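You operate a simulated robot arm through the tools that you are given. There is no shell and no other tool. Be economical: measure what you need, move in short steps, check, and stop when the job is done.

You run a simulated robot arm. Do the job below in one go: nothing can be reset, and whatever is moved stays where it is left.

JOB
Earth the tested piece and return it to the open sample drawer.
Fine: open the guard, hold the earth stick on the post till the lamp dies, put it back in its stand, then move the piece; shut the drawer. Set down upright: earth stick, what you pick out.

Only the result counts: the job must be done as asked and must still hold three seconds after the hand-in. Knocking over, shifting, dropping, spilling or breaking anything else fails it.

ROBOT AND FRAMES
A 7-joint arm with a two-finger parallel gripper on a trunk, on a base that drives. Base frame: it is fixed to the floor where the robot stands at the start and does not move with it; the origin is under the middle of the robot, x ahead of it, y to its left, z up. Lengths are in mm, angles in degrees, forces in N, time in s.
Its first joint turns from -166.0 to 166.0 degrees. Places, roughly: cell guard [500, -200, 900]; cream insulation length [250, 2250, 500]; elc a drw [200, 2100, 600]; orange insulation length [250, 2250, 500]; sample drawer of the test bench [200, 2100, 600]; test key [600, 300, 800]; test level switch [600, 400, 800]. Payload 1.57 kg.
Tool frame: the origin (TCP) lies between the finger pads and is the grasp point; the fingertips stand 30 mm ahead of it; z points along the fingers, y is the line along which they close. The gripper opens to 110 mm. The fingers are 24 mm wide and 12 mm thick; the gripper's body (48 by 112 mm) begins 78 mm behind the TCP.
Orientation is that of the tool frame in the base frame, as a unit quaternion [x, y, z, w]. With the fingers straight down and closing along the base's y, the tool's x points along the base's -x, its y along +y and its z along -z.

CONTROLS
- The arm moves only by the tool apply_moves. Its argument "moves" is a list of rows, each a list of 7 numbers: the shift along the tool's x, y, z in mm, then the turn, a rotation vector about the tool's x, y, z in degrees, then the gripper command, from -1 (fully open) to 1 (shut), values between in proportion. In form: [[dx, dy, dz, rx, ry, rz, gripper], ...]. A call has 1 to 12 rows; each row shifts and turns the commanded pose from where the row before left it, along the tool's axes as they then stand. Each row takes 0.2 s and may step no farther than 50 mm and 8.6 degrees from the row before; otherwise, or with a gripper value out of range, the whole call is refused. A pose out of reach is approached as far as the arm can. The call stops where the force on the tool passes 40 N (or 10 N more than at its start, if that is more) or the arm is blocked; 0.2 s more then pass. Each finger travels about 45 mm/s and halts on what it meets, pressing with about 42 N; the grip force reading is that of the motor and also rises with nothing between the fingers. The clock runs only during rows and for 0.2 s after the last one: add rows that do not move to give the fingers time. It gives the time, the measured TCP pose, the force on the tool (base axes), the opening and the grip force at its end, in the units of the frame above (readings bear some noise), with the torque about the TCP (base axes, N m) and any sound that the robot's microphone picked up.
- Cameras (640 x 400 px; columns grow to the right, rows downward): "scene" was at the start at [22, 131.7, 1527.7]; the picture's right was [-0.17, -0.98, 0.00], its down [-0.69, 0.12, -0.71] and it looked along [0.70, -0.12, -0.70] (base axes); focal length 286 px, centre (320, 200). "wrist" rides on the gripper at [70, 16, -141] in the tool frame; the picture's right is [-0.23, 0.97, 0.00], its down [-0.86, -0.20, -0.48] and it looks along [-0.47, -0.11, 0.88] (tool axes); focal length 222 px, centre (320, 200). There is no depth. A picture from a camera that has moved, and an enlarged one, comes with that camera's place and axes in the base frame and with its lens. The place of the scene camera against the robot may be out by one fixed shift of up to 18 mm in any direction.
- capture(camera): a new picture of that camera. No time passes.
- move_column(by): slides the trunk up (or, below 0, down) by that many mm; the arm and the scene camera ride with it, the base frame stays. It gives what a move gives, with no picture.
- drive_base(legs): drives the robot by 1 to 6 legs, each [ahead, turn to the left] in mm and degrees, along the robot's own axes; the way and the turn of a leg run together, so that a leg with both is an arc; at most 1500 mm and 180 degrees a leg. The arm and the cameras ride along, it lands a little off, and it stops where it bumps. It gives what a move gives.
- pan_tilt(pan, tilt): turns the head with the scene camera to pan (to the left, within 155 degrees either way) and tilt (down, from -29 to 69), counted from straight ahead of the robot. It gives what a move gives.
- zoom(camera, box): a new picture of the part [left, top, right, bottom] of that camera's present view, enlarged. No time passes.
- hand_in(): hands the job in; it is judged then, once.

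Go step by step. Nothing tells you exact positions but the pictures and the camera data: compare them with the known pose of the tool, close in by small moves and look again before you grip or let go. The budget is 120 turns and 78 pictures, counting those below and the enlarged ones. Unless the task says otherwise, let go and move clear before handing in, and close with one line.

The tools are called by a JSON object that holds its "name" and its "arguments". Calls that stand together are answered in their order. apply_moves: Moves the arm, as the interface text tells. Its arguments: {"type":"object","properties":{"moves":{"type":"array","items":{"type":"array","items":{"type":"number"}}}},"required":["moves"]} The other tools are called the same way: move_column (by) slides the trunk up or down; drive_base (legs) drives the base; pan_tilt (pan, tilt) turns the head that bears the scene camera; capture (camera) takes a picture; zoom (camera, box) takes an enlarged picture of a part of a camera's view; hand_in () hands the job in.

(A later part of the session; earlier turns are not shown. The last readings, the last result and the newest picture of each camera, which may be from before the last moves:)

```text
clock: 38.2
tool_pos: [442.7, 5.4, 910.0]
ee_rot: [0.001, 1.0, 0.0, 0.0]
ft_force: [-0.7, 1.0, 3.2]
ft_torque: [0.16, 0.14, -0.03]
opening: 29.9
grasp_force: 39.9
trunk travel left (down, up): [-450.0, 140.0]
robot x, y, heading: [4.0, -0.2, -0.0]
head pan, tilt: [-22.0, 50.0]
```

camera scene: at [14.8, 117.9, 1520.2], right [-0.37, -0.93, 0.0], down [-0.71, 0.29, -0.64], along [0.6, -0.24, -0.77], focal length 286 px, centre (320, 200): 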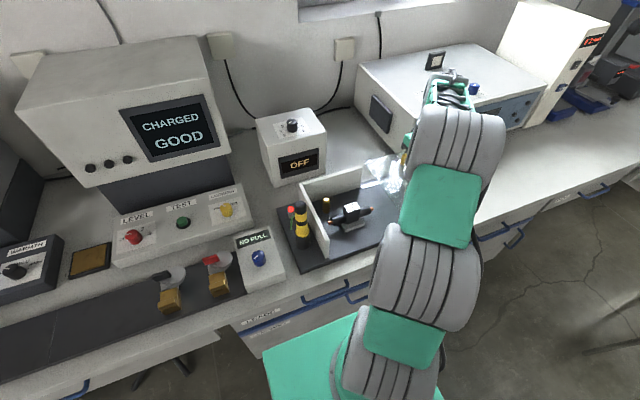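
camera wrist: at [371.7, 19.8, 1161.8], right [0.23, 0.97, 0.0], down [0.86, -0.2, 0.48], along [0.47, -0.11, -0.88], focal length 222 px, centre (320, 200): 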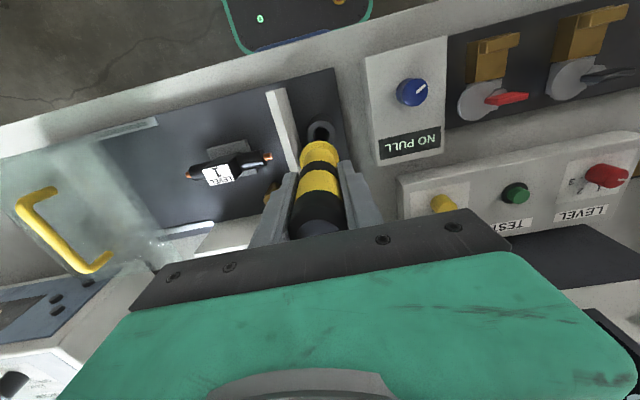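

Seated (3 N). I open and rise.

{"name": "apply_moves", "arguments": {"moves": [[0, 0, 0, 0, 0, 0, -0.4], [0, 0, 0, 0, 0, 0, -0.4], [0, 0, 0, 0, 0, 0, -0.4], [0, 0, 0, 0, 0, 0, -0.4], [0, 0, 0, 0, 0, 0, -0.4], [0, 0, -40, 0, 0, 0, -0.4], [0, 0, -45, 0, 0, 0, -0.4], [0, 0, -45, 0, 0, 0, -0.4], [0, 0, 0, 0, 0, 0, -0.4]]}}

{"name": "apply_moves", "arguments": {"moves": [[20, -40, 0, 0, 0, 0, -1], [20, -40, 0, 0, 0, 0, -1], [20, -40, 0, 0, 0, 0, -1], [0, 0, 0, 0, 0, 0, -1], [0, 0, 0, 0, 0, 0, -1]]}}

{"name": "zoom", "arguments": {"camera": "scene", "box": [250, 120, 450, 280]}}

{"name": "zoom", "arguments": {"camera": "wrist", "box": [180, 60, 460, 235]}}

```text
clock: 40.2
tool_pos: [442.4, 3.6, 1039.4]
ee_rot: [0.001, 1.0, -0.001, 0.0]
ft_force: [0.1, 0.6, -0.3]
ft_torque: [-0.02, 0.0, -0.02]
opening: 76.9
grasp_force: 0.0
trunk travel left (down, up): [-450.0, 140.0]
robot x, y, heading: [1.4, -1.2, 0.2]
head pan, tilt: [-22.0, 50.0]
```

```text
clock: 41.4
tool_pos: [382.6, -115.0, 1039.7]
ee_rot: [-0.001, 1.0, 0.0, -0.001]
ft_force: [0.7, -0.1, 0.5]
ft_torque: [0.02, 0.0, 0.0]
opening: 110.1
grasp_force: 0.0
trunk travel left (down, up): [-450.0, 140.0]
robot x, y, heading: [1.0, 0.0, 0.1]
head pan, tilt: [-22.0, 50.0]
```

```text
2.50 times, centred on (350, 200) of scene
camera zoom: at [13.0, 117.3, 1520.3], right [-0.37, -0.93, 0.0], down [-0.71, 0.29, -0.64], along [0.6, -0.24, -0.77], focal length 715 px, centre (245, 200)
```

zoom: 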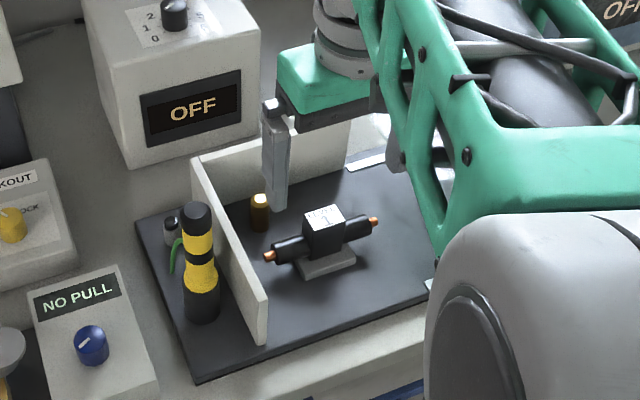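

```text
2.29 times, centred on (320, 148) of wrist
camera zoom: at [313.0, -99.2, 1179.6], right [0.23, 0.97, 0.0], down [0.86, -0.2, 0.48], along [0.47, -0.11, -0.88], focal length 508 px, centre (320, 320)
```

zoom: 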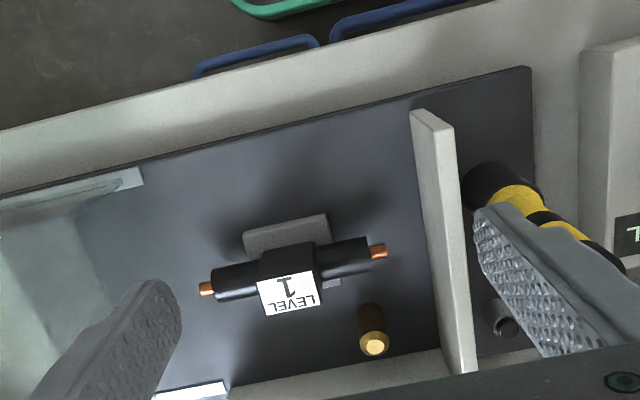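

Stick is seated, lamp stays off. The piece lies along y, centred at about (461, −157), axis z≈813, block top ≈850. I'll turn the tool 90° to grip the block's x faces and move above it.

{"name": "apply_moves", "arguments": {"moves": [[-40, -21, 0, 0, 0, -8.182, -1], [0, 0, 0, 0, 0, -8.182, -1], [0, 0, 0, 0, 0, -8.182, -1], [0, 0, 0, 0, 0, -8.182, -1], [0, 0, 0, 0, 0, -8.182, -1], [0, 0, 0, 0, 0, -8.182, -1], [0, 0, 0, 0, 0, -8.182, -1], [0, 0, 0, 0, 0, -8.182, -1], [0, 0, 0, 0, 0, -8.182, -1], [0, 0, 0, 0, 0, -8.182, -1], [0, 0, 0, 0, 0, -8.182, -1], [0, 0, 0, 0, 0, 0, -1]]}}

```text
clock: 44.0
tool_pos: [422.4, -135.2, 1039.4]
ee_rot: [0.708, -0.707, 0.001, 0.001]
ft_force: [0.9, -0.4, -0.1]
ft_torque: [0.01, 0.0, 0.0]
opening: 110.2
grasp_force: 0.1
trunk travel left (down, up): [-450.0, 140.0]
robot x, y, heading: [0.1, -0.1, -0.1]
head pan, tilt: [-22.0, 50.0]
```

{"name": "apply_moves", "arguments": {"moves": [[21.8, -38.6, 0, 0, 0, 0, -1], [0, 0, 45, 0, 0, 0, -1], [0, 0, 45, 0, 0, 0, -1], [0, 0, 0, 0, 0, 0, -1], [0, 0, 0, 0, 0, 0, -1]]}}

{"name": "capture", "arguments": {"camera": "wrist"}}

{"name": "zoom", "arguments": {"camera": "scene", "box": [250, 120, 450, 280]}}

```text
clock: 45.2
tool_pos: [460.9, -157.3, 948.1]
ee_rot: [0.707, -0.707, 0.0, 0.001]
ft_force: [-0.3, -0.1, -0.6]
ft_torque: [-0.02, -0.02, 0.01]
opening: 110.1
grasp_force: 0.0
trunk travel left (down, up): [-450.0, 140.0]
robot x, y, heading: [2.0, -0.6, 0.1]
head pan, tilt: [-22.0, 50.0]
```

```text
38 pictures are left
camera wrist: at [444.9, -227.8, 1089.4], right [-0.97, 0.23, 0.0], down [0.2, 0.86, 0.48], along [0.11, 0.47, -0.88], focal length 222 px, centre (320, 200)
```

wrist: 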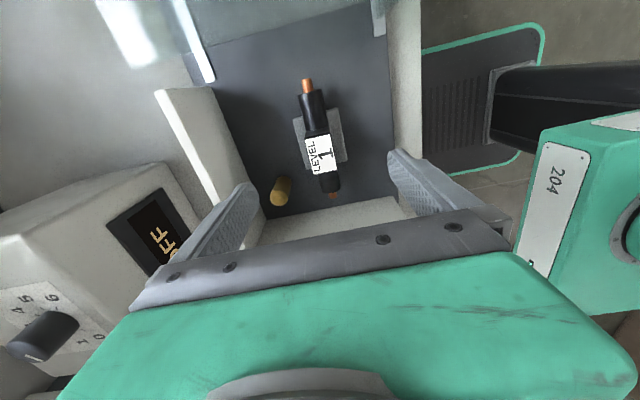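

```text
2.50 times, centred on (350, 200) of scene
camera zoom: at [12.9, 117.2, 1520.3], right [-0.37, -0.93, 0.0], down [-0.71, 0.29, -0.64], along [0.6, -0.24, -0.77], focal length 715 px, centre (245, 200)
```

zoom: 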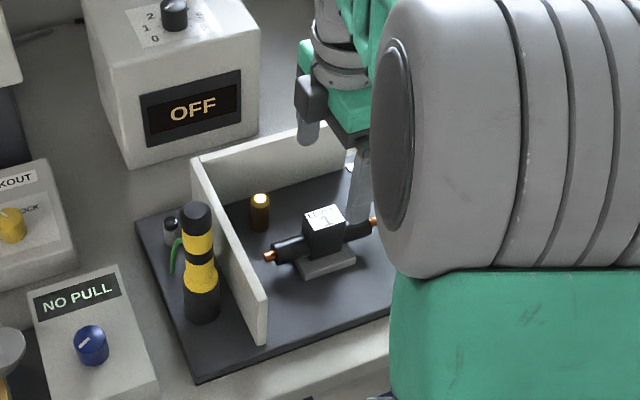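

Aligned. I narrow the fingers, descend to z≈838 and close.

{"name": "apply_moves", "arguments": {"moves": [[0, 0, 30, 0, 0, 0, -0.3], [0, 0, 30, 0, 0, 0, -0.3], [0, 0, 25, 0, 0, 0, -0.3], [0, 0, 25, 0, 0, 0, -0.3], [0, 0, 0, 0, 0, 0, 0.2], [0, 0, 0, 0, 0, 0, 0.6], [0, 0, 0, 0, 0, 0, 1], [0, 0, 0, 0, 0, 0, 1], [0, 0, 0, 0, 0, 0, 1], [0, 0, 0, 0, 0, 0, 1]]}}

{"name": "capture", "arguments": {"camera": "wrist"}}

{"name": "zoom", "arguments": {"camera": "scene", "box": [250, 120, 450, 280]}}

```text
clock: 47.4
tool_pos: [459.3, -157.7, 839.7]
ee_rot: [-0.707, 0.707, -0.001, -0.001]
ft_force: [0.9, 0.5, 0.1]
ft_torque: [-0.02, -0.04, 0.01]
opening: 29.6
grasp_force: 39.3
trunk travel left (down, up): [-450.0, 140.0]
robot x, y, heading: [-1.9, -3.7, 0.0]
head pan, tilt: [-22.0, 50.0]
```

```text
36 pictures are left
camera wrist: at [444.8, -228.0, 980.7], right [-0.97, 0.23, 0.0], down [0.2, 0.86, 0.48], along [0.11, 0.47, -0.88], focal length 222 px, centre (320, 200)
```

wrist: 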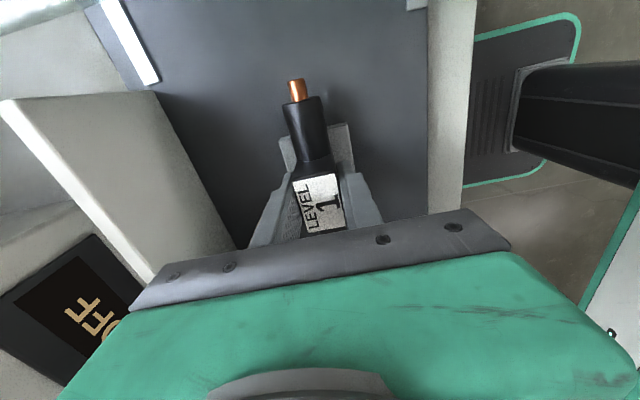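

```text
2.50 times, centred on (350, 200) of scene
camera zoom: at [13.1, 117.1, 1520.3], right [-0.37, -0.93, 0.0], down [-0.71, 0.29, -0.64], along [0.6, -0.24, -0.77], focal length 715 px, centre (245, 200)
```

zoom: 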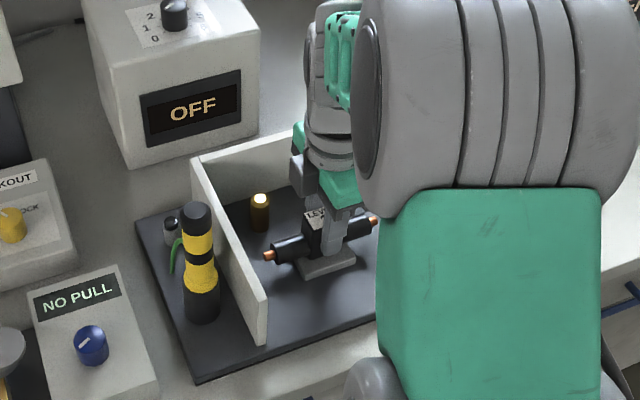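

Firm grip on the block (29.6 mm). I lift slowly and check.

{"name": "apply_moves", "arguments": {"moves": [[0, 0, -8, 0, 0, 0, 1], [0, 0, -12, 0, 0, 0, 1], [0, 0, -25, 0, 0, 0, 1], [0, 0, -40, 0, 0, 0, 1], [0, 0, -45, 0, 0, 0, 1], [0, 0, -45, 0, 0, 0, 1], [0, 0, -45, 0, 0, 0, 1], [0, 0, 0, 0, 0, 0, 1]]}}

{"name": "capture", "arguments": {"camera": "wrist"}}

{"name": "zoom", "arguments": {"camera": "scene", "box": [220, 100, 480, 300]}}

```text
clock: 49.2
tool_pos: [460.7, -157.4, 1060.7]
ee_rot: [-0.707, 0.707, -0.001, -0.001]
ft_force: [0.3, 0.1, -2.0]
ft_torque: [-0.04, 0.02, -0.02]
opening: 29.6
grasp_force: 38.9
trunk travel left (down, up): [-450.0, 140.0]
robot x, y, heading: [0.9, 0.2, -0.1]
head pan, tilt: [-22.0, 50.0]
```

```text
34 pictures are left
camera wrist: at [444.7, -227.8, 1201.2], right [-0.97, 0.23, 0.0], down [0.2, 0.86, 0.48], along [0.11, 0.47, -0.88], focal length 222 px, centre (320, 200)
```

wrist: 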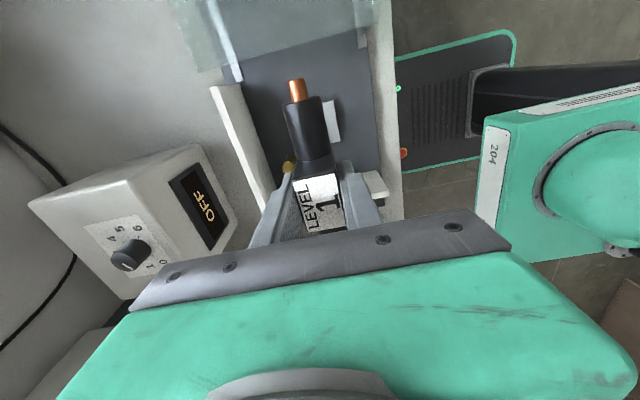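

```text
2.00 times, centred on (350, 200) of scene
camera zoom: at [12.9, 117.2, 1520.3], right [-0.37, -0.93, 0.0], down [-0.71, 0.29, -0.64], along [0.6, -0.24, -0.77], focal length 572 px, centre (260, 200)
```

zoom: 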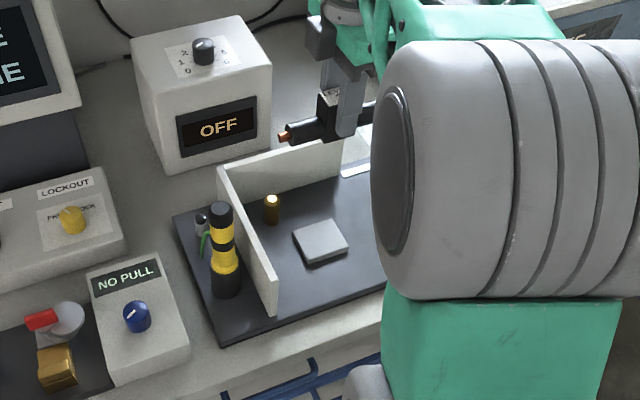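

The piece is held level and the cell is clear. I retract the arm and look behind before driving.

{"name": "apply_moves", "arguments": {"moves": [[-12, 35, 0, 0, 0, 0, 1], [-12, 35, 0, 0, 0, 0, 1], [-12, 35, 0, 0, 0, 0, 1], [-12, 35, 0, 0, 0, 0, 1], [0, 0, 0, 0, 0, 0, 1]]}}

{"name": "pan_tilt", "arguments": {"pan": 140, "tilt": 35}}

{"name": "capture", "arguments": {"camera": "scene"}}

```text
clock: 50.4
tool_pos: [322.9, -109.0, 1060.3]
ee_rot: [0.707, -0.707, 0.001, 0.001]
ft_force: [0.4, 0.5, -1.9]
ft_torque: [0.0, -0.03, 0.02]
opening: 29.4
grasp_force: 39.2
trunk travel left (down, up): [-450.0, 140.0]
robot x, y, heading: [3.9, 0.4, 0.0]
head pan, tilt: [-22.0, 50.0]
```

```text
clock: 52.8
tool_pos: [322.4, -107.8, 1061.0]
ee_rot: [0.707, -0.707, 0.0, 0.001]
ft_force: [-0.2, 0.2, -2.5]
ft_torque: [0.02, -0.03, 0.0]
opening: 29.5
grasp_force: 38.7
trunk travel left (down, up): [-450.0, 140.0]
robot x, y, heading: [-1.0, -1.3, -0.1]
head pan, tilt: [140.0, 35.0]
```

```text
32 pictures are left
camera scene: at [-125.8, 202.7, 1542.0], right [0.64, 0.77, 0.0], down [0.44, -0.37, -0.82], along [-0.63, 0.53, -0.57], focal length 286 px, centre (320, 200)
```

scene: 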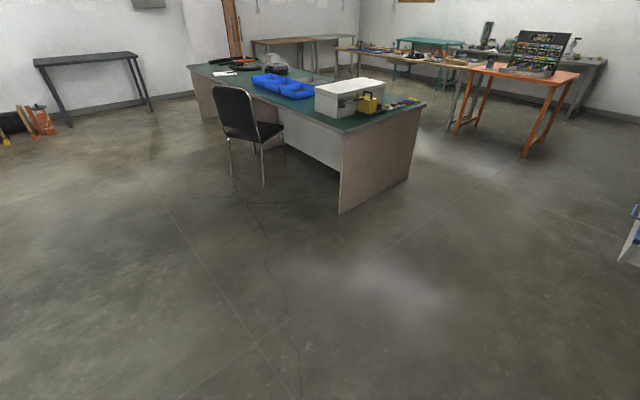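

Plenty of free floor. I back off, turn left and drive part-way, then look at the drawer.

{"name": "drive_base", "arguments": {"legs": [[-380, 0], [0, 90], [1300, 0]]}}

{"name": "pan_tilt", "arguments": {"pan": -35, "tilt": 45}}

{"name": "capture", "arguments": {"camera": "scene"}}

```text
clock: 65.1
tool_pos: [-243.4, 1607.5, 1060.8]
ee_rot: [1.0, -0.011, 0.001, 0.0]
ft_force: [-0.3, 0.3, -0.9]
ft_torque: [0.03, 0.0, 0.02]
opening: 29.4
grasp_force: 38.9
trunk travel left (down, up): [-450.0, 140.0]
robot x, y, heading: [-357.4, 1284.7, 88.9]
head pan, tilt: [140.0, 35.0]
```

```text
clock: 67.8
tool_pos: [-243.5, 1608.1, 1060.4]
ee_rot: [1.0, -0.011, 0.002, 0.0]
ft_force: [0.8, 0.0, -2.9]
ft_torque: [-0.02, 0.03, 0.0]
opening: 29.4
grasp_force: 39.3
trunk travel left (down, up): [-450.0, 140.0]
robot x, y, heading: [-358.8, 1287.2, 88.7]
head pan, tilt: [-35.0, 45.0]
```

```text
31 pictures are left
camera scene: at [-465.1, 1287.7, 1527.2], right [0.81, -0.59, 0.0], down [-0.42, -0.57, -0.71], along [0.42, 0.57, -0.71], focal length 286 px, centre (320, 200)
```

scene: 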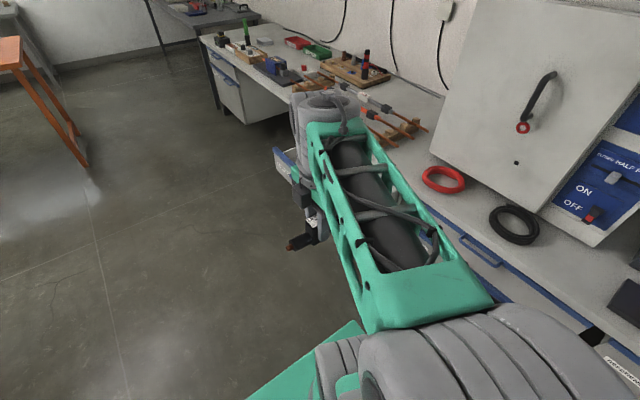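

The arm hides the drawer; I drive up alongside it and look to the right.

{"name": "drive_base", "arguments": {"legs": [[700, 1]]}}

{"name": "pan_tilt", "arguments": {"pan": -85, "tilt": 50}}

{"name": "capture", "arguments": {"camera": "scene"}}

```text
clock: 71.6
tool_pos: [-233.9, 2302.1, 1059.6]
ee_rot: [1.0, -0.007, 0.001, 0.0]
ft_force: [-0.1, -0.6, -0.5]
ft_torque: [0.0, 0.01, 0.01]
opening: 29.3
grasp_force: 39.1
trunk travel left (down, up): [-450.0, 140.0]
robot x, y, heading: [-345.9, 1981.3, 89.2]
head pan, tilt: [-35.0, 45.0]
```

```text
clock: 72.7
tool_pos: [-233.7, 2302.4, 1061.0]
ee_rot: [1.0, -0.006, 0.0, 0.0]
ft_force: [0.1, 0.3, -1.6]
ft_torque: [0.0, -0.01, 0.0]
opening: 29.5
grasp_force: 39.0
trunk travel left (down, up): [-450.0, 140.0]
robot x, y, heading: [-350.4, 1980.7, 89.3]
head pan, tilt: [-85.0, 50.0]
```

```text
30 pictures are left
camera scene: at [-423.5, 1919.3, 1520.3], right [0.07, -1.0, 0.0], down [-0.76, -0.06, -0.64], along [0.64, 0.05, -0.77], focal length 286 px, centre (320, 200)
```

scene: 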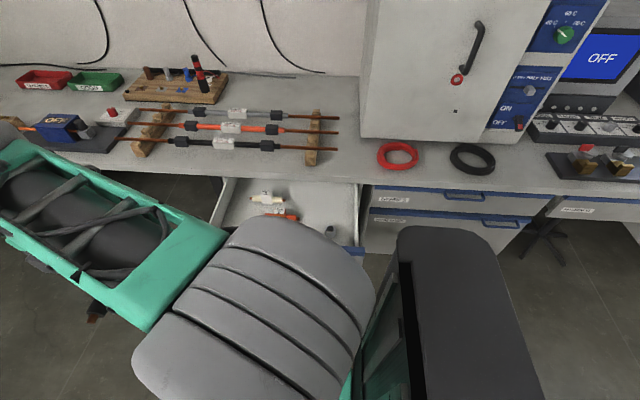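

I see the open drawer with the cream and orange samples at its back left, space to the right. I drive a bit further, turn to face it, and look.

{"name": "drive_base", "arguments": {"legs": [[130, 0], [0, -89.3]]}}

{"name": "pan_tilt", "arguments": {"pan": 5, "tilt": 52}}

{"name": "capture", "arguments": {"camera": "scene"}}

{"name": "capture", "arguments": {"camera": "wrist"}}

```text
clock: 77.9
tool_pos: [-24.1, 1995.2, 1061.2]
ee_rot: [-0.696, 0.718, 0.0, 0.0]
ft_force: [0.0, -0.3, -1.1]
ft_torque: [0.0, 0.01, -0.04]
opening: 29.6
grasp_force: 38.8
trunk travel left (down, up): [-450.0, 140.0]
robot x, y, heading: [-344.8, 2114.4, -1.9]
head pan, tilt: [-85.0, 50.0]
```

```text
clock: 79.5
tool_pos: [-24.7, 1994.3, 1061.2]
ee_rot: [-0.696, 0.718, 0.001, 0.0]
ft_force: [0.2, -0.5, -0.8]
ft_torque: [0.02, 0.01, 0.0]
opening: 29.6
grasp_force: 38.3
trunk travel left (down, up): [-450.0, 140.0]
robot x, y, heading: [-343.5, 2110.2, -1.7]
head pan, tilt: [5.0, 52.0]
```

```text
29 pictures are left
camera scene: at [-323.1, 2264.8, 1517.6], right [0.06, -1.0, 0.0], down [-0.79, -0.04, -0.62], along [0.61, 0.03, -0.79], focal length 286 px, centre (320, 200)
```

scene: 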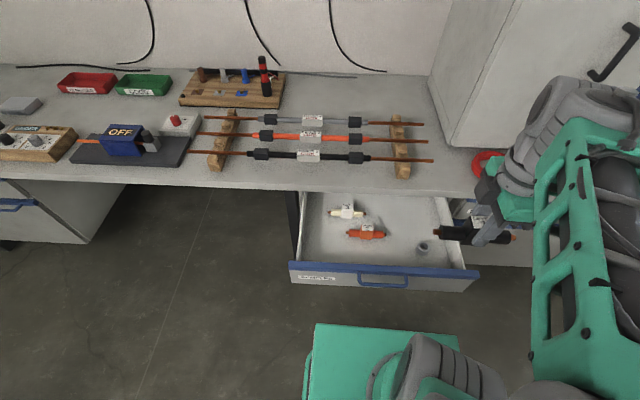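

```text
28 pictures are left
camera wrist: at [-42.8, 1924.5, 1201.2], right [-0.97, 0.26, 0.0], down [0.23, 0.85, 0.48], along [0.12, 0.46, -0.88], focal length 222 px, centre (320, 200)
```

wrist: 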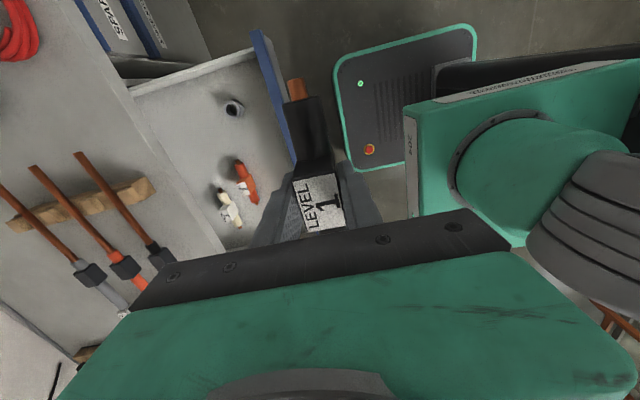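

Now the drawer is in full view: cream, orange and a small grey item. I zoom in.

{"name": "zoom", "arguments": {"camera": "scene", "box": [270, 170, 490, 308]}}

{"name": "zoom", "arguments": {"camera": "wrist", "box": [100, 10, 360, 250]}}

```text
2.90 times, centred on (380, 239) of scene
camera zoom: at [-323.1, 2264.8, 1517.6], right [0.06, -1.0, 0.0], down [-0.79, -0.04, -0.62], along [0.61, 0.03, -0.79], focal length 829 px, centre (146, 87)
```

zoom: 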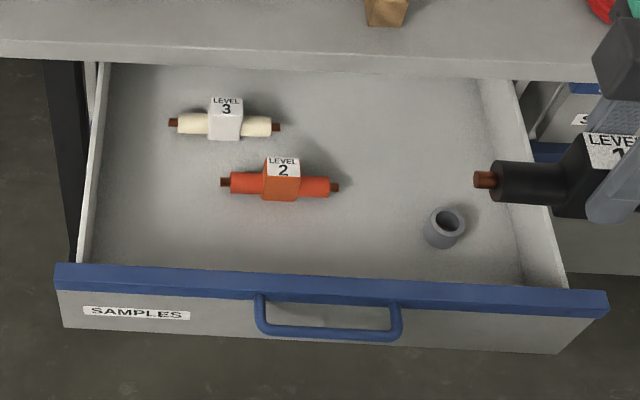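

```text
1.67 times, centred on (230, 130) of wrist
camera zoom: at [-42.8, 1924.5, 1201.2], right [-0.97, 0.26, 0.0], down [0.23, 0.85, 0.48], along [0.12, 0.46, -0.88], focal length 370 px, centre (470, 317)
```

zoom: 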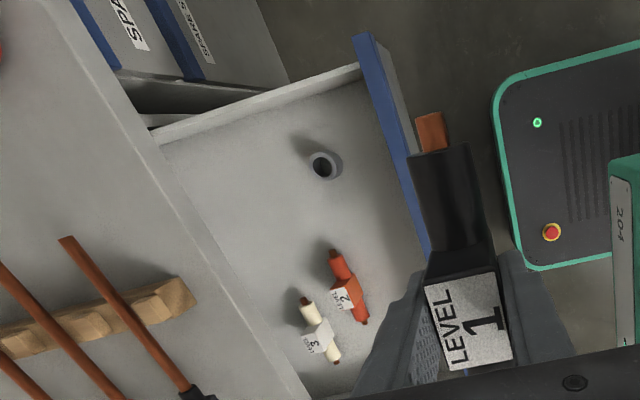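

Orange sits at about (213, 2118), the grey cup at about (158, 1926), with the free strip between them. I turn the tool so the piece lies along x and move over that strip (x≈190, y≈1995) for measuring views.

{"name": "apply_moves", "arguments": {"moves": [[0, 0, 0, 0, 0, 8.02, 1], [0, 0, 0, 0, 0, 8.02, 1], [0, 0, 0, 0, 0, 8.02, 1], [0, 0, 0, 0, 0, 8.02, 1], [0, 0, 0, 0, 0, 8.02, 1], [0, 0, 0, 0, 0, 8.02, 1], [0, 0, 0, 0, 0, 8.02, 1], [0, 0, 0, 0, 0, 8.02, 1], [0, 0, 0, 0, 0, 8.02, 1], [0, 0, 0, 0, 0, 8.02, 1], [0, 0, 0, 0, 0, 8.02, 1], [0, 0, 0, 0, 0, 0, 1]]}}

{"name": "apply_moves", "arguments": {"moves": [[-45, 0, 0, 0, 0, 0, 1], [-45, 0, 0, 0, 0, 0, 1], [-45, 0, 0, 0, 0, 0, 1], [-40, 0, 0, 0, 0, 0, 1], [0, 0, 0, 0, 0, 0, 1]]}}

{"name": "capture", "arguments": {"camera": "wrist"}}

{"name": "capture", "arguments": {"camera": "scene"}}

```text
clock: 82.2
tool_pos: [-24.8, 1995.3, 1060.6]
ee_rot: [0.001, 1.0, -0.001, 0.0]
ft_force: [0.2, -0.3, -1.5]
ft_torque: [0.02, 0.01, 0.0]
opening: 29.4
grasp_force: 39.2
trunk travel left (down, up): [-450.0, 140.0]
robot x, y, heading: [-343.4, 2115.4, -1.8]
head pan, tilt: [5.0, 52.0]
```

```text
clock: 83.3
tool_pos: [149.5, 1994.4, 1061.1]
ee_rot: [-0.001, 1.0, -0.001, 0.001]
ft_force: [0.5, -0.3, -2.6]
ft_torque: [0.0, 0.03, -0.03]
opening: 29.6
grasp_force: 39.3
trunk travel left (down, up): [-450.0, 140.0]
robot x, y, heading: [-344.1, 2112.7, -1.7]
head pan, tilt: [5.0, 52.0]
```

```text
25 pictures are left
camera wrist: at [81.2, 2009.9, 1201.3], right [0.23, 0.97, 0.0], down [0.86, -0.2, 0.48], along [0.47, -0.11, -0.88], focal length 222 px, centre (320, 200)
```

wrist: 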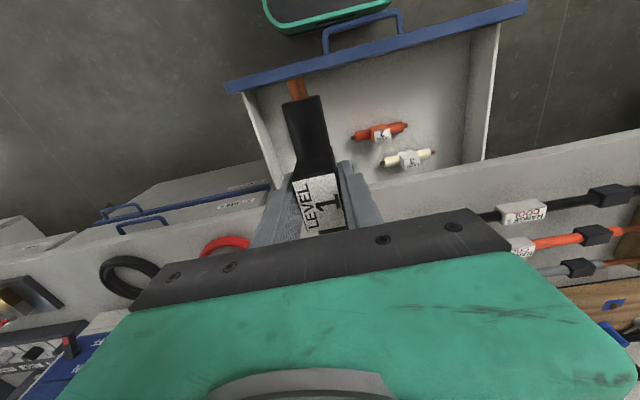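

```text
24 pictures are left
camera scene: at [-322.7, 2264.9, 1517.6], right [0.06, -1.0, 0.0], down [-0.79, -0.04, -0.62], along [0.61, 0.03, -0.79], focal length 286 px, centre (320, 200)
```

scene: 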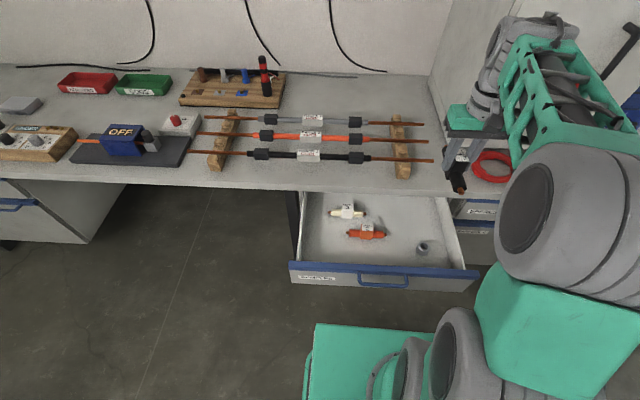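

I lower the trunk and shift sideways to see the strip with the cup unobstructed.

{"name": "apply_moves", "arguments": {"moves": [[0, 45, 0, 0, 0, 0, 1], [0, 45, 0, 0, 0, 0, 1], [0, 0, 0, 0, 0, 0, 1]]}}

{"name": "move_column", "arguments": {"by": -200}}

{"name": "capture", "arguments": {"camera": "wrist"}}

{"name": "zoom", "arguments": {"camera": "scene", "box": [250, 120, 530, 295]}}

```text
clock: 84.2
tool_pos: [149.7, 2086.5, 1059.8]
ee_rot: [0.001, 1.0, -0.001, -0.001]
ft_force: [-0.2, -1.0, -0.9]
ft_torque: [-0.03, 0.03, 0.0]
opening: 29.7
grasp_force: 39.0
trunk travel left (down, up): [-450.0, 140.0]
robot x, y, heading: [-343.7, 2108.9, -1.8]
head pan, tilt: [5.0, 52.0]
```

```text
clock: 86.3
tool_pos: [150.6, 2084.8, 859.9]
ee_rot: [0.001, 1.0, 0.0, 0.0]
ft_force: [0.0, -0.4, -1.2]
ft_torque: [-0.03, 0.01, 0.0]
opening: 29.6
grasp_force: 38.8
trunk travel left (down, up): [-250.0, 340.0]
robot x, y, heading: [-340.6, 2112.0, -1.7]
head pan, tilt: [5.0, 52.0]
```

```text
23 pictures are left
camera wrist: at [80.9, 2101.6, 1000.4], right [0.23, 0.97, 0.0], down [0.86, -0.2, 0.48], along [0.47, -0.11, -0.88], focal length 222 px, centre (320, 200)
```

wrist: 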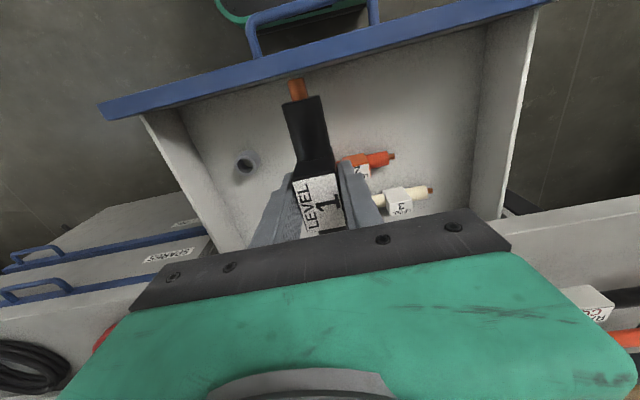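

```text
2.29 times, centred on (390, 208) of scene
camera zoom: at [-323.1, 2264.9, 1317.7], right [0.06, -1.0, 0.0], down [-0.79, -0.04, -0.62], along [0.61, 0.03, -0.79], focal length 654 px, centre (160, 183)
```

zoom: 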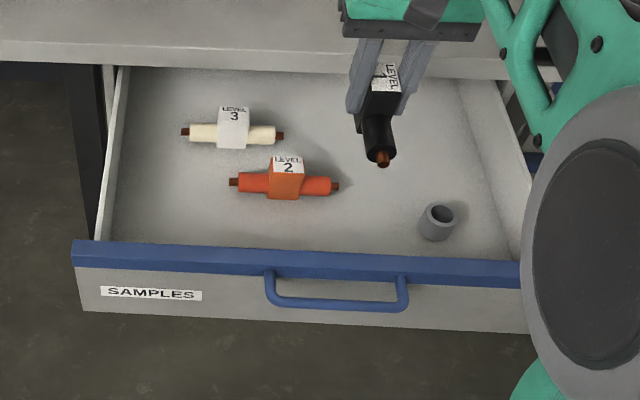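

Drawer floor is around z≈570–580; cup at about (188, 1932), orange between y 2068 and 2206. I move over the gap (x 170, y 2013) and lower with the trunk, then check.

{"name": "apply_moves", "arguments": {"moves": [[-10, -36, 0, 0, 0, 0, 1], [-10, -36, 0, 0, 0, 0, 1], [0, 0, 0, 0, 0, 0, 1]]}}

{"name": "move_column", "arguments": {"by": -130}}

{"name": "capture", "arguments": {"camera": "wrist"}}

{"name": "zoom", "arguments": {"camera": "scene", "box": [250, 80, 530, 255]}}

```text
clock: 87.1
tool_pos: [170.6, 2014.8, 860.7]
ee_rot: [0.0, 1.0, 0.0, -0.001]
ft_force: [0.9, 0.0, -1.5]
ft_torque: [0.03, 0.02, -0.01]
opening: 29.4
grasp_force: 39.3
trunk travel left (down, up): [-250.0, 340.0]
robot x, y, heading: [-345.6, 2115.4, -1.8]
head pan, tilt: [5.0, 52.0]
```

```text
clock: 88.7
tool_pos: [170.9, 2015.7, 730.7]
ee_rot: [0.0, 1.0, -0.001, 0.0]
ft_force: [0.4, 0.4, -1.5]
ft_torque: [-0.02, 0.02, 0.01]
opening: 29.5
grasp_force: 39.4
trunk travel left (down, up): [-120.0, 470.0]
robot x, y, heading: [-344.0, 2112.6, -1.7]
head pan, tilt: [5.0, 52.0]
```

```text
21 pictures are left
camera wrist: at [101.4, 2031.1, 870.9], right [0.23, 0.97, 0.0], down [0.86, -0.2, 0.48], along [0.47, -0.11, -0.88], focal length 222 px, centre (320, 200)
```

wrist: 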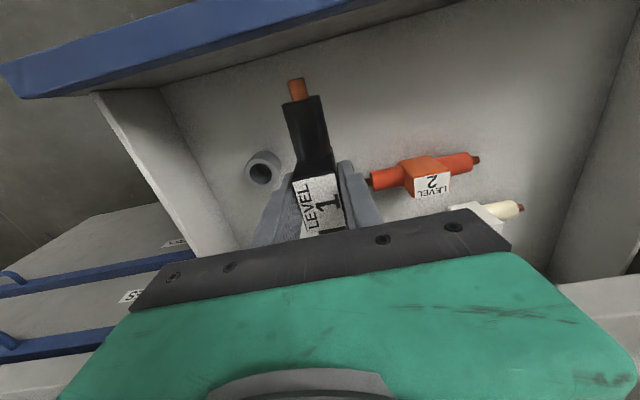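

```text
2.29 times, centred on (390, 168) of scene
camera zoom: at [-323.0, 2264.9, 1187.7], right [0.06, -1.0, 0.0], down [-0.79, -0.04, -0.62], along [0.61, 0.03, -0.79], focal length 654 px, centre (160, 274)
```

zoom: 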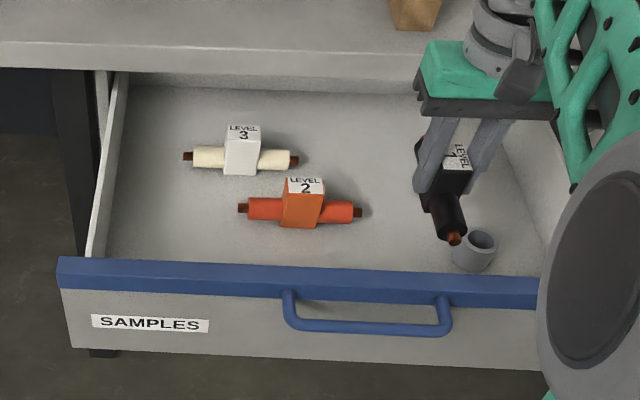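

Cup edge ≈ y 1956, orange end ≈ y 2065; I shift to y≈2011 and lower towards the floor.

{"name": "apply_moves", "arguments": {"moves": [[0, -4, 25, 0, 0, 0, 1], [0, 0, 25, 0, 0, 0, 1], [0, 0, 20, 0, 0, 0, 1], [0, 0, 0, 0, 0, 0, 1]]}}

{"name": "capture", "arguments": {"camera": "wrist"}}

{"name": "zoom", "arguments": {"camera": "scene", "box": [370, 110, 510, 197]}}

```text
clock: 89.7
tool_pos: [171.3, 2011.5, 660.3]
ee_rot: [0.0, 1.0, 0.0, 0.0]
ft_force: [0.4, -0.5, -2.4]
ft_torque: [-0.03, -0.02, 0.02]
opening: 29.3
grasp_force: 38.7
trunk travel left (down, up): [-120.0, 470.0]
robot x, y, heading: [-342.6, 2110.8, -1.6]
head pan, tilt: [5.0, 52.0]
```

```text
19 pictures are left
camera wrist: at [102.5, 2026.7, 800.2], right [0.23, 0.97, 0.0], down [0.86, -0.2, 0.48], along [0.47, -0.11, -0.88], focal length 222 px, centre (320, 200)
```

wrist: 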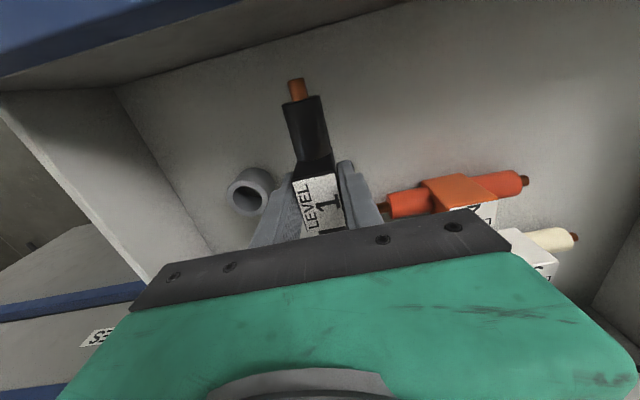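

```text
4.57 times, centred on (440, 154) of scene
camera zoom: at [-323.0, 2264.9, 1187.6], right [0.06, -1.0, 0.0], down [-0.79, -0.04, -0.62], along [0.61, 0.03, -0.79], focal length 1307 px, centre (-229, 413)
```

zoom: 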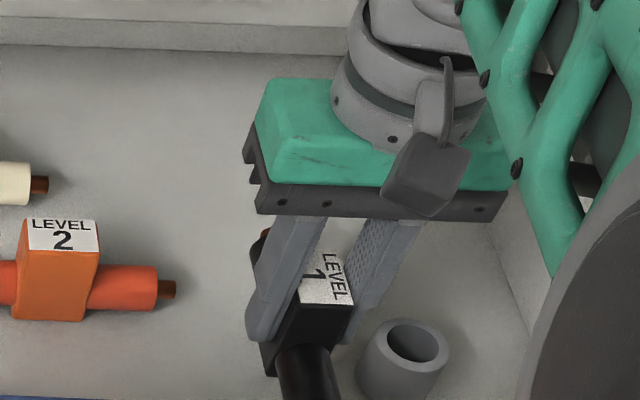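

Clear on both sides. I lower in small steps to touch.

{"name": "apply_moves", "arguments": {"moves": [[0, 0, 8, 0, 0, 0, 1], [0, 0, 8, 0, 0, 0, 1], [0, 0, 6, 0, 0, 0, 1], [0, 0, 0, 0, 0, 0, 1]]}}

{"name": "zoom", "arguments": {"camera": "scene", "box": [370, 110, 510, 197]}}

```text
clock: 90.7
tool_pos: [171.6, 2010.5, 638.3]
ee_rot: [0.0, 1.0, 0.0, 0.0]
ft_force: [0.1, 0.2, -1.9]
ft_torque: [-0.05, 0.02, 0.01]
opening: 29.2
grasp_force: 39.2
trunk travel left (down, up): [-120.0, 470.0]
robot x, y, heading: [-345.6, 2111.3, -1.8]
head pan, tilt: [5.0, 52.0]
```

```text
4.57 times, centred on (440, 154) of scene
camera zoom: at [-323.0, 2264.9, 1187.6], right [0.06, -1.0, 0.0], down [-0.79, -0.04, -0.62], along [0.61, 0.03, -0.79], focal length 1307 px, centre (-229, 413)
```

zoom: 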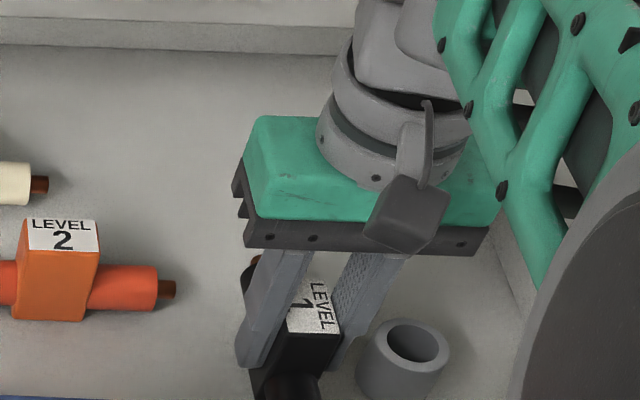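

{"name": "apply_moves", "arguments": {"moves": [[0, 0, 5, 0, 0, 0, 1], [0, 0, 4, 0, 0, 0, 1], [0, 0, 3, 0, 0, 0, 1], [0, 0, 0, 0, 0, 0, 1]]}}

{"name": "apply_moves", "arguments": {"moves": [[0, 0, 3, 0, 0, 0, 1], [0, 0, 0, 0, 0, 0, 1]]}}

```text
clock: 91.7
tool_pos: [170.4, 2011.7, 626.3]
ee_rot: [0.0, 1.0, -0.001, 0.0]
ft_force: [0.6, 0.2, -1.5]
ft_torque: [-0.02, 0.04, 0.01]
opening: 29.6
grasp_force: 38.9
trunk travel left (down, up): [-120.0, 470.0]
robot x, y, heading: [-342.6, 2116.3, -1.9]
head pan, tilt: [5.0, 52.0]
```

```text
clock: 92.3
tool_pos: [169.7, 2011.6, 623.0]
ee_rot: [0.0, 1.0, -0.001, 0.0]
ft_force: [-1.0, 0.4, -1.0]
ft_torque: [0.02, -0.01, -0.01]
opening: 29.3
grasp_force: 38.9
trunk travel left (down, up): [-120.0, 470.0]
robot x, y, heading: [-344.6, 2111.8, -1.8]
head pan, tilt: [5.0, 52.0]
```

No contact yet; on in 3 mm steps.

{"name": "apply_moves", "arguments": {"moves": [[0, 0, 3, 0, 0, 0, 1], [0, 0, 0, 0, 0, 0, 1]]}}

{"name": "zoom", "arguments": {"camera": "scene", "box": [370, 130, 510, 217]}}

```text
clock: 92.9
tool_pos: [170.5, 2011.9, 621.2]
ee_rot: [0.0, 1.0, -0.002, 0.001]
ft_force: [0.5, 0.3, 6.1]
ft_torque: [0.05, 0.21, -0.02]
opening: 29.5
grasp_force: 38.7
trunk travel left (down, up): [-120.0, 470.0]
robot x, y, heading: [-344.6, 2115.3, -2.1]
head pan, tilt: [5.0, 52.0]
```

```text
4.57 times, centred on (440, 174) of scene
camera zoom: at [-323.5, 2265.0, 1187.8], right [0.06, -1.0, 0.0], down [-0.79, -0.04, -0.62], along [0.61, 0.03, -0.79], focal length 1307 px, centre (-229, 321)
```

zoom: 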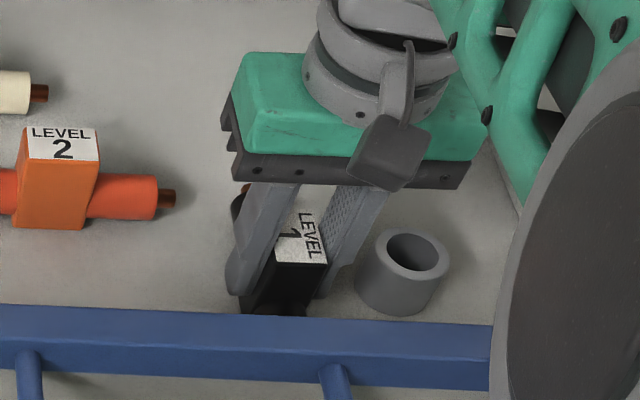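

The piece touches the floor (6 N). I open just a little (the cup is near), then rise straight up.

{"name": "apply_moves", "arguments": {"moves": [[0, 0, -0.5, 0, 0, 0, 0.28], [0, 0, 0, 0, 0, 0, 0.28], [0, 0, 0, 0, 0, 0, 0.28], [0, 0, 0, 0, 0, 0, 0.28]]}}

{"name": "zoom", "arguments": {"camera": "scene", "box": [370, 130, 510, 217]}}

```text
clock: 93.9
tool_pos: [170.9, 2012.0, 620.1]
ee_rot: [0.0, 1.0, -0.001, 0.0]
ft_force: [0.3, 0.0, 0.7]
ft_torque: [0.0, -0.03, -0.03]
opening: 39.9
grasp_force: 0.1
trunk travel left (down, up): [-120.0, 470.0]
robot x, y, heading: [-344.8, 2113.4, -1.7]
head pan, tilt: [5.0, 52.0]
```

```text
4.57 times, centred on (440, 174) of scene
camera zoom: at [-323.1, 2264.9, 1187.6], right [0.06, -1.0, 0.0], down [-0.79, -0.04, -0.62], along [0.61, 0.03, -0.79], focal length 1307 px, centre (-229, 321)
```

zoom: 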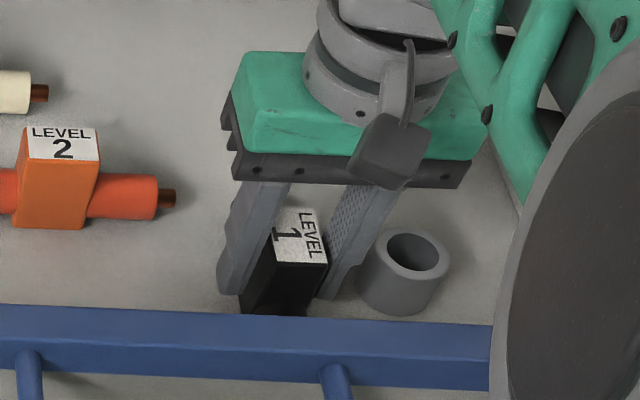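

Released without touching the cup. I rise straight up with the arm and check the piece.

{"name": "apply_moves", "arguments": {"moves": [[0, 0, -15, 0, 0, 0, 0.28], [0, 0, -35, 0, 0, 0, 0.28], [0, 0, -45, 0, 0, 0, 0.28], [0, 0, -45, 0, 0, 0, 0.28], [0, 0, -45, 0, 0, 0, 0.28], [0, 0, -45, 0, 0, 0, 0.28], [0, 0, 0, 0, 0, 0, 0.28]]}}

{"name": "zoom", "arguments": {"camera": "scene", "box": [250, 80, 530, 255]}}

{"name": "capture", "arguments": {"camera": "wrist"}}

```text
clock: 95.5
tool_pos: [173.5, 2012.0, 851.4]
ee_rot: [0.001, 1.0, 0.0, 0.0]
ft_force: [0.3, -0.2, 0.0]
ft_torque: [0.03, -0.01, -0.01]
opening: 39.5
grasp_force: 0.1
trunk travel left (down, up): [-120.0, 470.0]
robot x, y, heading: [-346.7, 2110.3, -1.8]
head pan, tilt: [5.0, 52.0]
```

```text
2.29 times, centred on (390, 168) of scene
camera zoom: at [-323.1, 2264.9, 1187.6], right [0.06, -1.0, 0.0], down [-0.79, -0.04, -0.62], along [0.61, 0.03, -0.79], focal length 654 px, centre (160, 274)
```

zoom: 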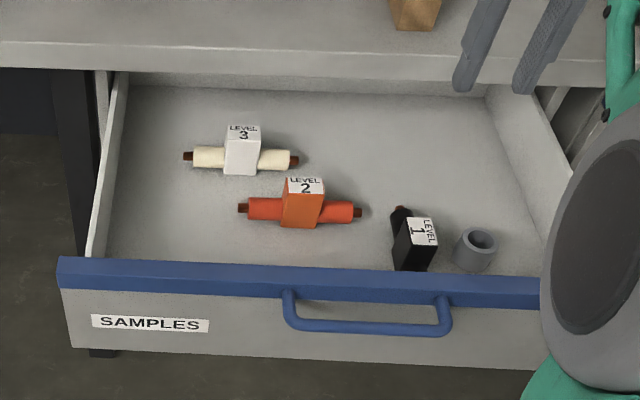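

```text
13 pictures are left
camera wrist: at [103.2, 2027.2, 991.5], right [0.23, 0.97, 0.0], down [0.86, -0.2, 0.48], along [0.47, -0.11, -0.88], focal length 222 px, centre (320, 200)
```

wrist: 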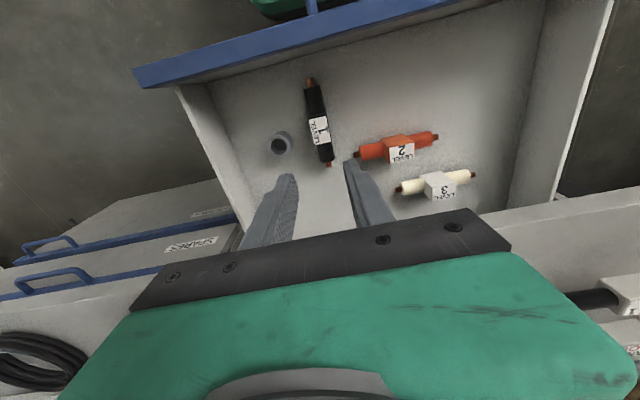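

The piece stands upright among the others. Now I close the fingers, move in front of the drawer and look before pushing at the handle.

{"name": "apply_moves", "arguments": {"moves": [[35, 12, 0, 0, 0, 0, 1], [35, 12, 0, 0, 0, 0, 1], [35, 12, 0, 0, 0, 0, 1], [35, 12, 0, 0, 0, 0, 1], [35, 12, 0, 0, 0, 0, 1], [35, 12, 0, 0, 0, 0, 1], [40, 20, 0, 0, 0, 0, 1], [0, 0, 0, 0, 0, 0, 1]]}}

{"name": "capture", "arguments": {"camera": "scene"}}

{"name": "capture", "arguments": {"camera": "wrist"}}

```text
clock: 97.5
tool_pos: [-65.8, 2103.7, 823.3]
ee_rot: [0.001, 0.998, 0.001, -0.057]
ft_force: [-0.8, 0.0, 0.0]
ft_torque: [0.02, 0.02, -0.03]
opening: 0.1
grasp_force: 21.8
trunk travel left (down, up): [-120.0, 470.0]
robot x, y, heading: [-341.0, 2111.5, -1.8]
head pan, tilt: [5.0, 52.0]
stopped in row 8: the arm was blocked; the commanded pose is now the measured one
```

```text
12 pictures are left
camera scene: at [-317.1, 2267.4, 1187.2], right [0.06, -1.0, 0.0], down [-0.79, -0.05, -0.61], along [0.61, 0.03, -0.79], focal length 286 px, centre (320, 200)
```

scene: 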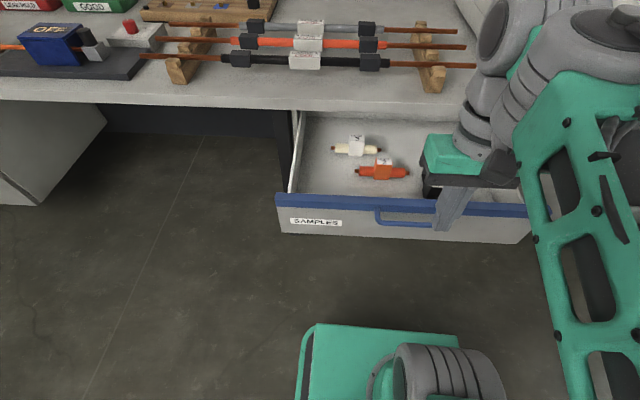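

```text
11 pictures are left
camera wrist: at [-119.4, 2117.9, 970.6], right [0.23, 0.97, -0.02], down [0.9, -0.2, 0.38], along [0.36, -0.11, -0.92], focal length 222 px, centre (320, 200)
```

wrist: 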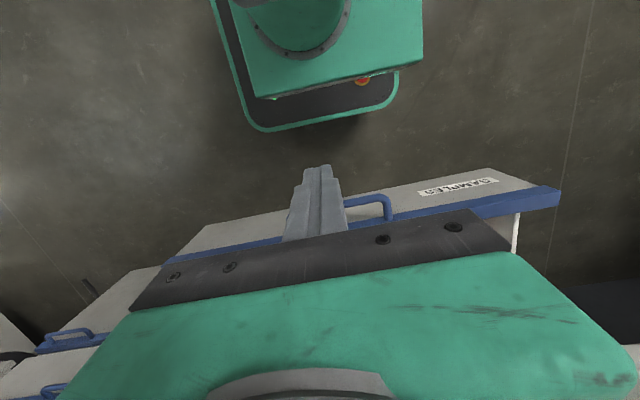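

The arm is too folded there. I back the base off by 200 mm, then extend again.

{"name": "drive_base", "arguments": {"legs": [[-200, 1.8]]}}

{"name": "apply_moves", "arguments": {"moves": [[-20, 0, 0, 0, 3.3, 0, 1], [-20, 0, 0, 0, 0, 0, 1], [0, 0, 0, 0, 0, 0, 1]]}}

```text
clock: 99.1
tool_pos: [-260.2, 2114.0, 823.0]
ee_rot: [-0.016, 0.998, 0.0, -0.055]
ft_force: [-0.6, -0.3, -0.4]
ft_torque: [0.0, 0.03, -0.04]
opening: 0.0
grasp_force: 21.1
trunk travel left (down, up): [-120.0, 470.0]
robot x, y, heading: [-538.6, 2119.9, 0.1]
head pan, tilt: [5.0, 52.0]
```

```text
clock: 99.9
tool_pos: [-225.0, 2114.5, 820.0]
ee_rot: [-0.014, 0.997, 0.0, -0.081]
ft_force: [0.6, 0.3, 0.4]
ft_torque: [0.01, 0.03, 0.02]
opening: 0.3
grasp_force: 21.6
trunk travel left (down, up): [-120.0, 470.0]
robot x, y, heading: [-537.4, 2114.5, 0.2]
head pan, tilt: [5.0, 52.0]
```

The tilt went the wrong way; I turn so the tips lead forward, about 15°.

{"name": "apply_moves", "arguments": {"moves": [[-15, 0, 0, 0, -8, 0, 1], [-15, 0, 0, 0, -8, 0, 1], [-15, 0, 0, 0, -8, 0, 1], [0, 0, 0, 0, 0, 0, 1]]}}

```text
clock: 100.8
tool_pos: [-155.6, 2109.0, 757.6]
ee_rot: [-0.002, 0.999, -0.006, 0.04]
ft_force: [-0.1, 0.5, -1.1]
ft_torque: [0.01, 0.04, 0.05]
opening: 0.1
grasp_force: 21.6
trunk travel left (down, up): [-120.0, 470.0]
robot x, y, heading: [-539.2, 2115.9, 0.0]
head pan, tilt: [5.0, 52.0]
stopped in row 4: the arm was blocked; the commanded pose is now the measured one
```

{"name": "capture", "arguments": {"camera": "scene"}}

```text
10 pictures are left
camera scene: at [-507.0, 2268.4, 1178.9], right [0.09, -1.0, 0.0], down [-0.79, -0.07, -0.6], along [0.6, 0.05, -0.8], focal length 286 px, centre (320, 200)
```

scene: 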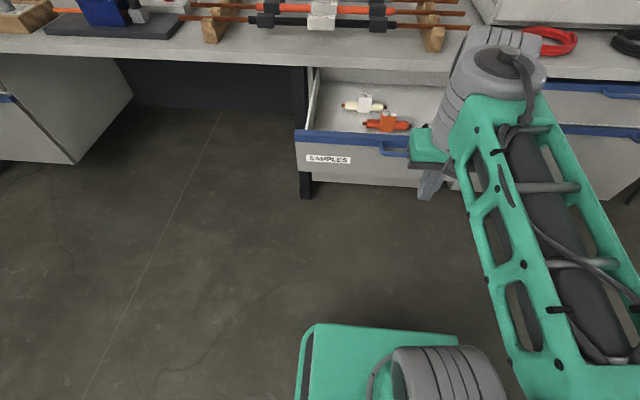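

The arm was near a fold limit; I lower it and bring the tool vertical again.

{"name": "apply_moves", "arguments": {"moves": [[0, 0, 20, 0, 4.6, 0, 1], [0, 0, 25, 0, 0, 0, 1], [0, 0, 25, 0, 0, 0, 1], [0, 0, 0, 0, 0, 0, 1]]}}

```text
clock: 102.0
tool_pos: [-156.9, 2118.6, 666.8]
ee_rot: [-0.023, 0.999, -0.005, -0.042]
ft_force: [-0.8, -1.7, 0.1]
ft_torque: [0.01, 0.06, 0.01]
opening: 0.0
grasp_force: 21.4
trunk travel left (down, up): [-120.0, 470.0]
robot x, y, heading: [-538.4, 2118.4, 0.1]
head pan, tilt: [5.0, 52.0]
stopped in row 4: the arm was blocked; the commanded pose is now the measured one
```

{"name": "apply_moves", "arguments": {"moves": [[-20, 0, 0, 0, 0, 0, 1], [-20, 0, 0, 0, 0, 0, 1], [-20, 0, 0, 0, 0, 0, 1], [-20, 0, 0, 0, 0, 0, 1], [0, 0, 0, 0, 0, 0, 1], [0, 0, 0, 0, 0, 0, 1]]}}

```text
clock: 103.4
tool_pos: [-82.4, 2125.3, 667.3]
ee_rot: [-0.023, 0.999, -0.008, -0.034]
ft_force: [-0.5, 0.0, -0.6]
ft_torque: [-0.02, 0.02, 0.02]
opening: 0.2
grasp_force: 21.0
trunk travel left (down, up): [-120.0, 470.0]
robot x, y, heading: [-536.6, 2115.0, 0.1]
head pan, tilt: [5.0, 52.0]
```

Free again. Correct orientation and y, then look.

{"name": "apply_moves", "arguments": {"moves": [[0, -8, 0, 0, -4, 1.3, 1], [0, -8, 0, 0, -4, 1.3, 1], [0, 0, 0, 0, 0, 0, 1], [0, 0, 0, 0, 0, 0, 1]]}}

{"name": "capture", "arguments": {"camera": "wrist"}}

{"name": "zoom", "arguments": {"camera": "scene", "box": [270, 60, 550, 235]}}

```text
clock: 104.4
tool_pos: [-83.4, 2109.6, 667.7]
ee_rot: [-0.001, 0.999, -0.006, 0.037]
ft_force: [-0.5, 0.0, -0.1]
ft_torque: [-0.03, 0.0, 0.01]
opening: 0.1
grasp_force: 21.2
trunk travel left (down, up): [-120.0, 470.0]
robot x, y, heading: [-538.2, 2115.3, -0.0]
head pan, tilt: [5.0, 52.0]
```

```text
9 pictures are left
camera wrist: at [-162.3, 2125.7, 803.1], right [0.23, 0.97, 0.0], down [0.82, -0.19, 0.54], along [0.53, -0.12, -0.84], focal length 222 px, centre (320, 200)
```

wrist: 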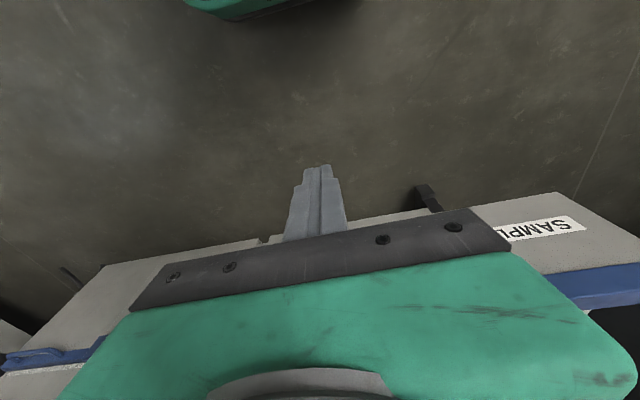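

```text
2.29 times, centred on (410, 148) of scene
camera zoom: at [-522.2, 2268.4, 1187.6], right [0.09, -1.0, 0.0], down [-0.78, -0.07, -0.62], along [0.61, 0.05, -0.79], focal length 654 px, centre (114, 320)
```

zoom: 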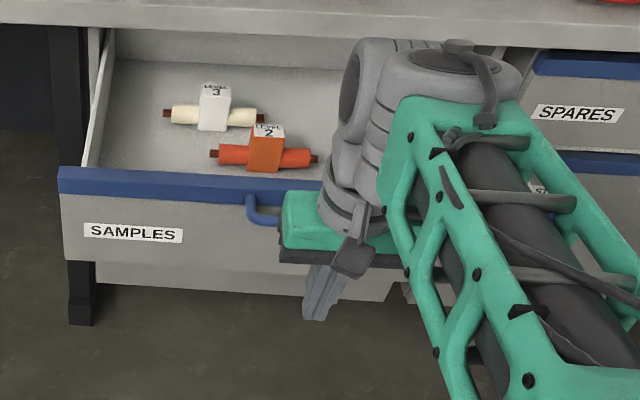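

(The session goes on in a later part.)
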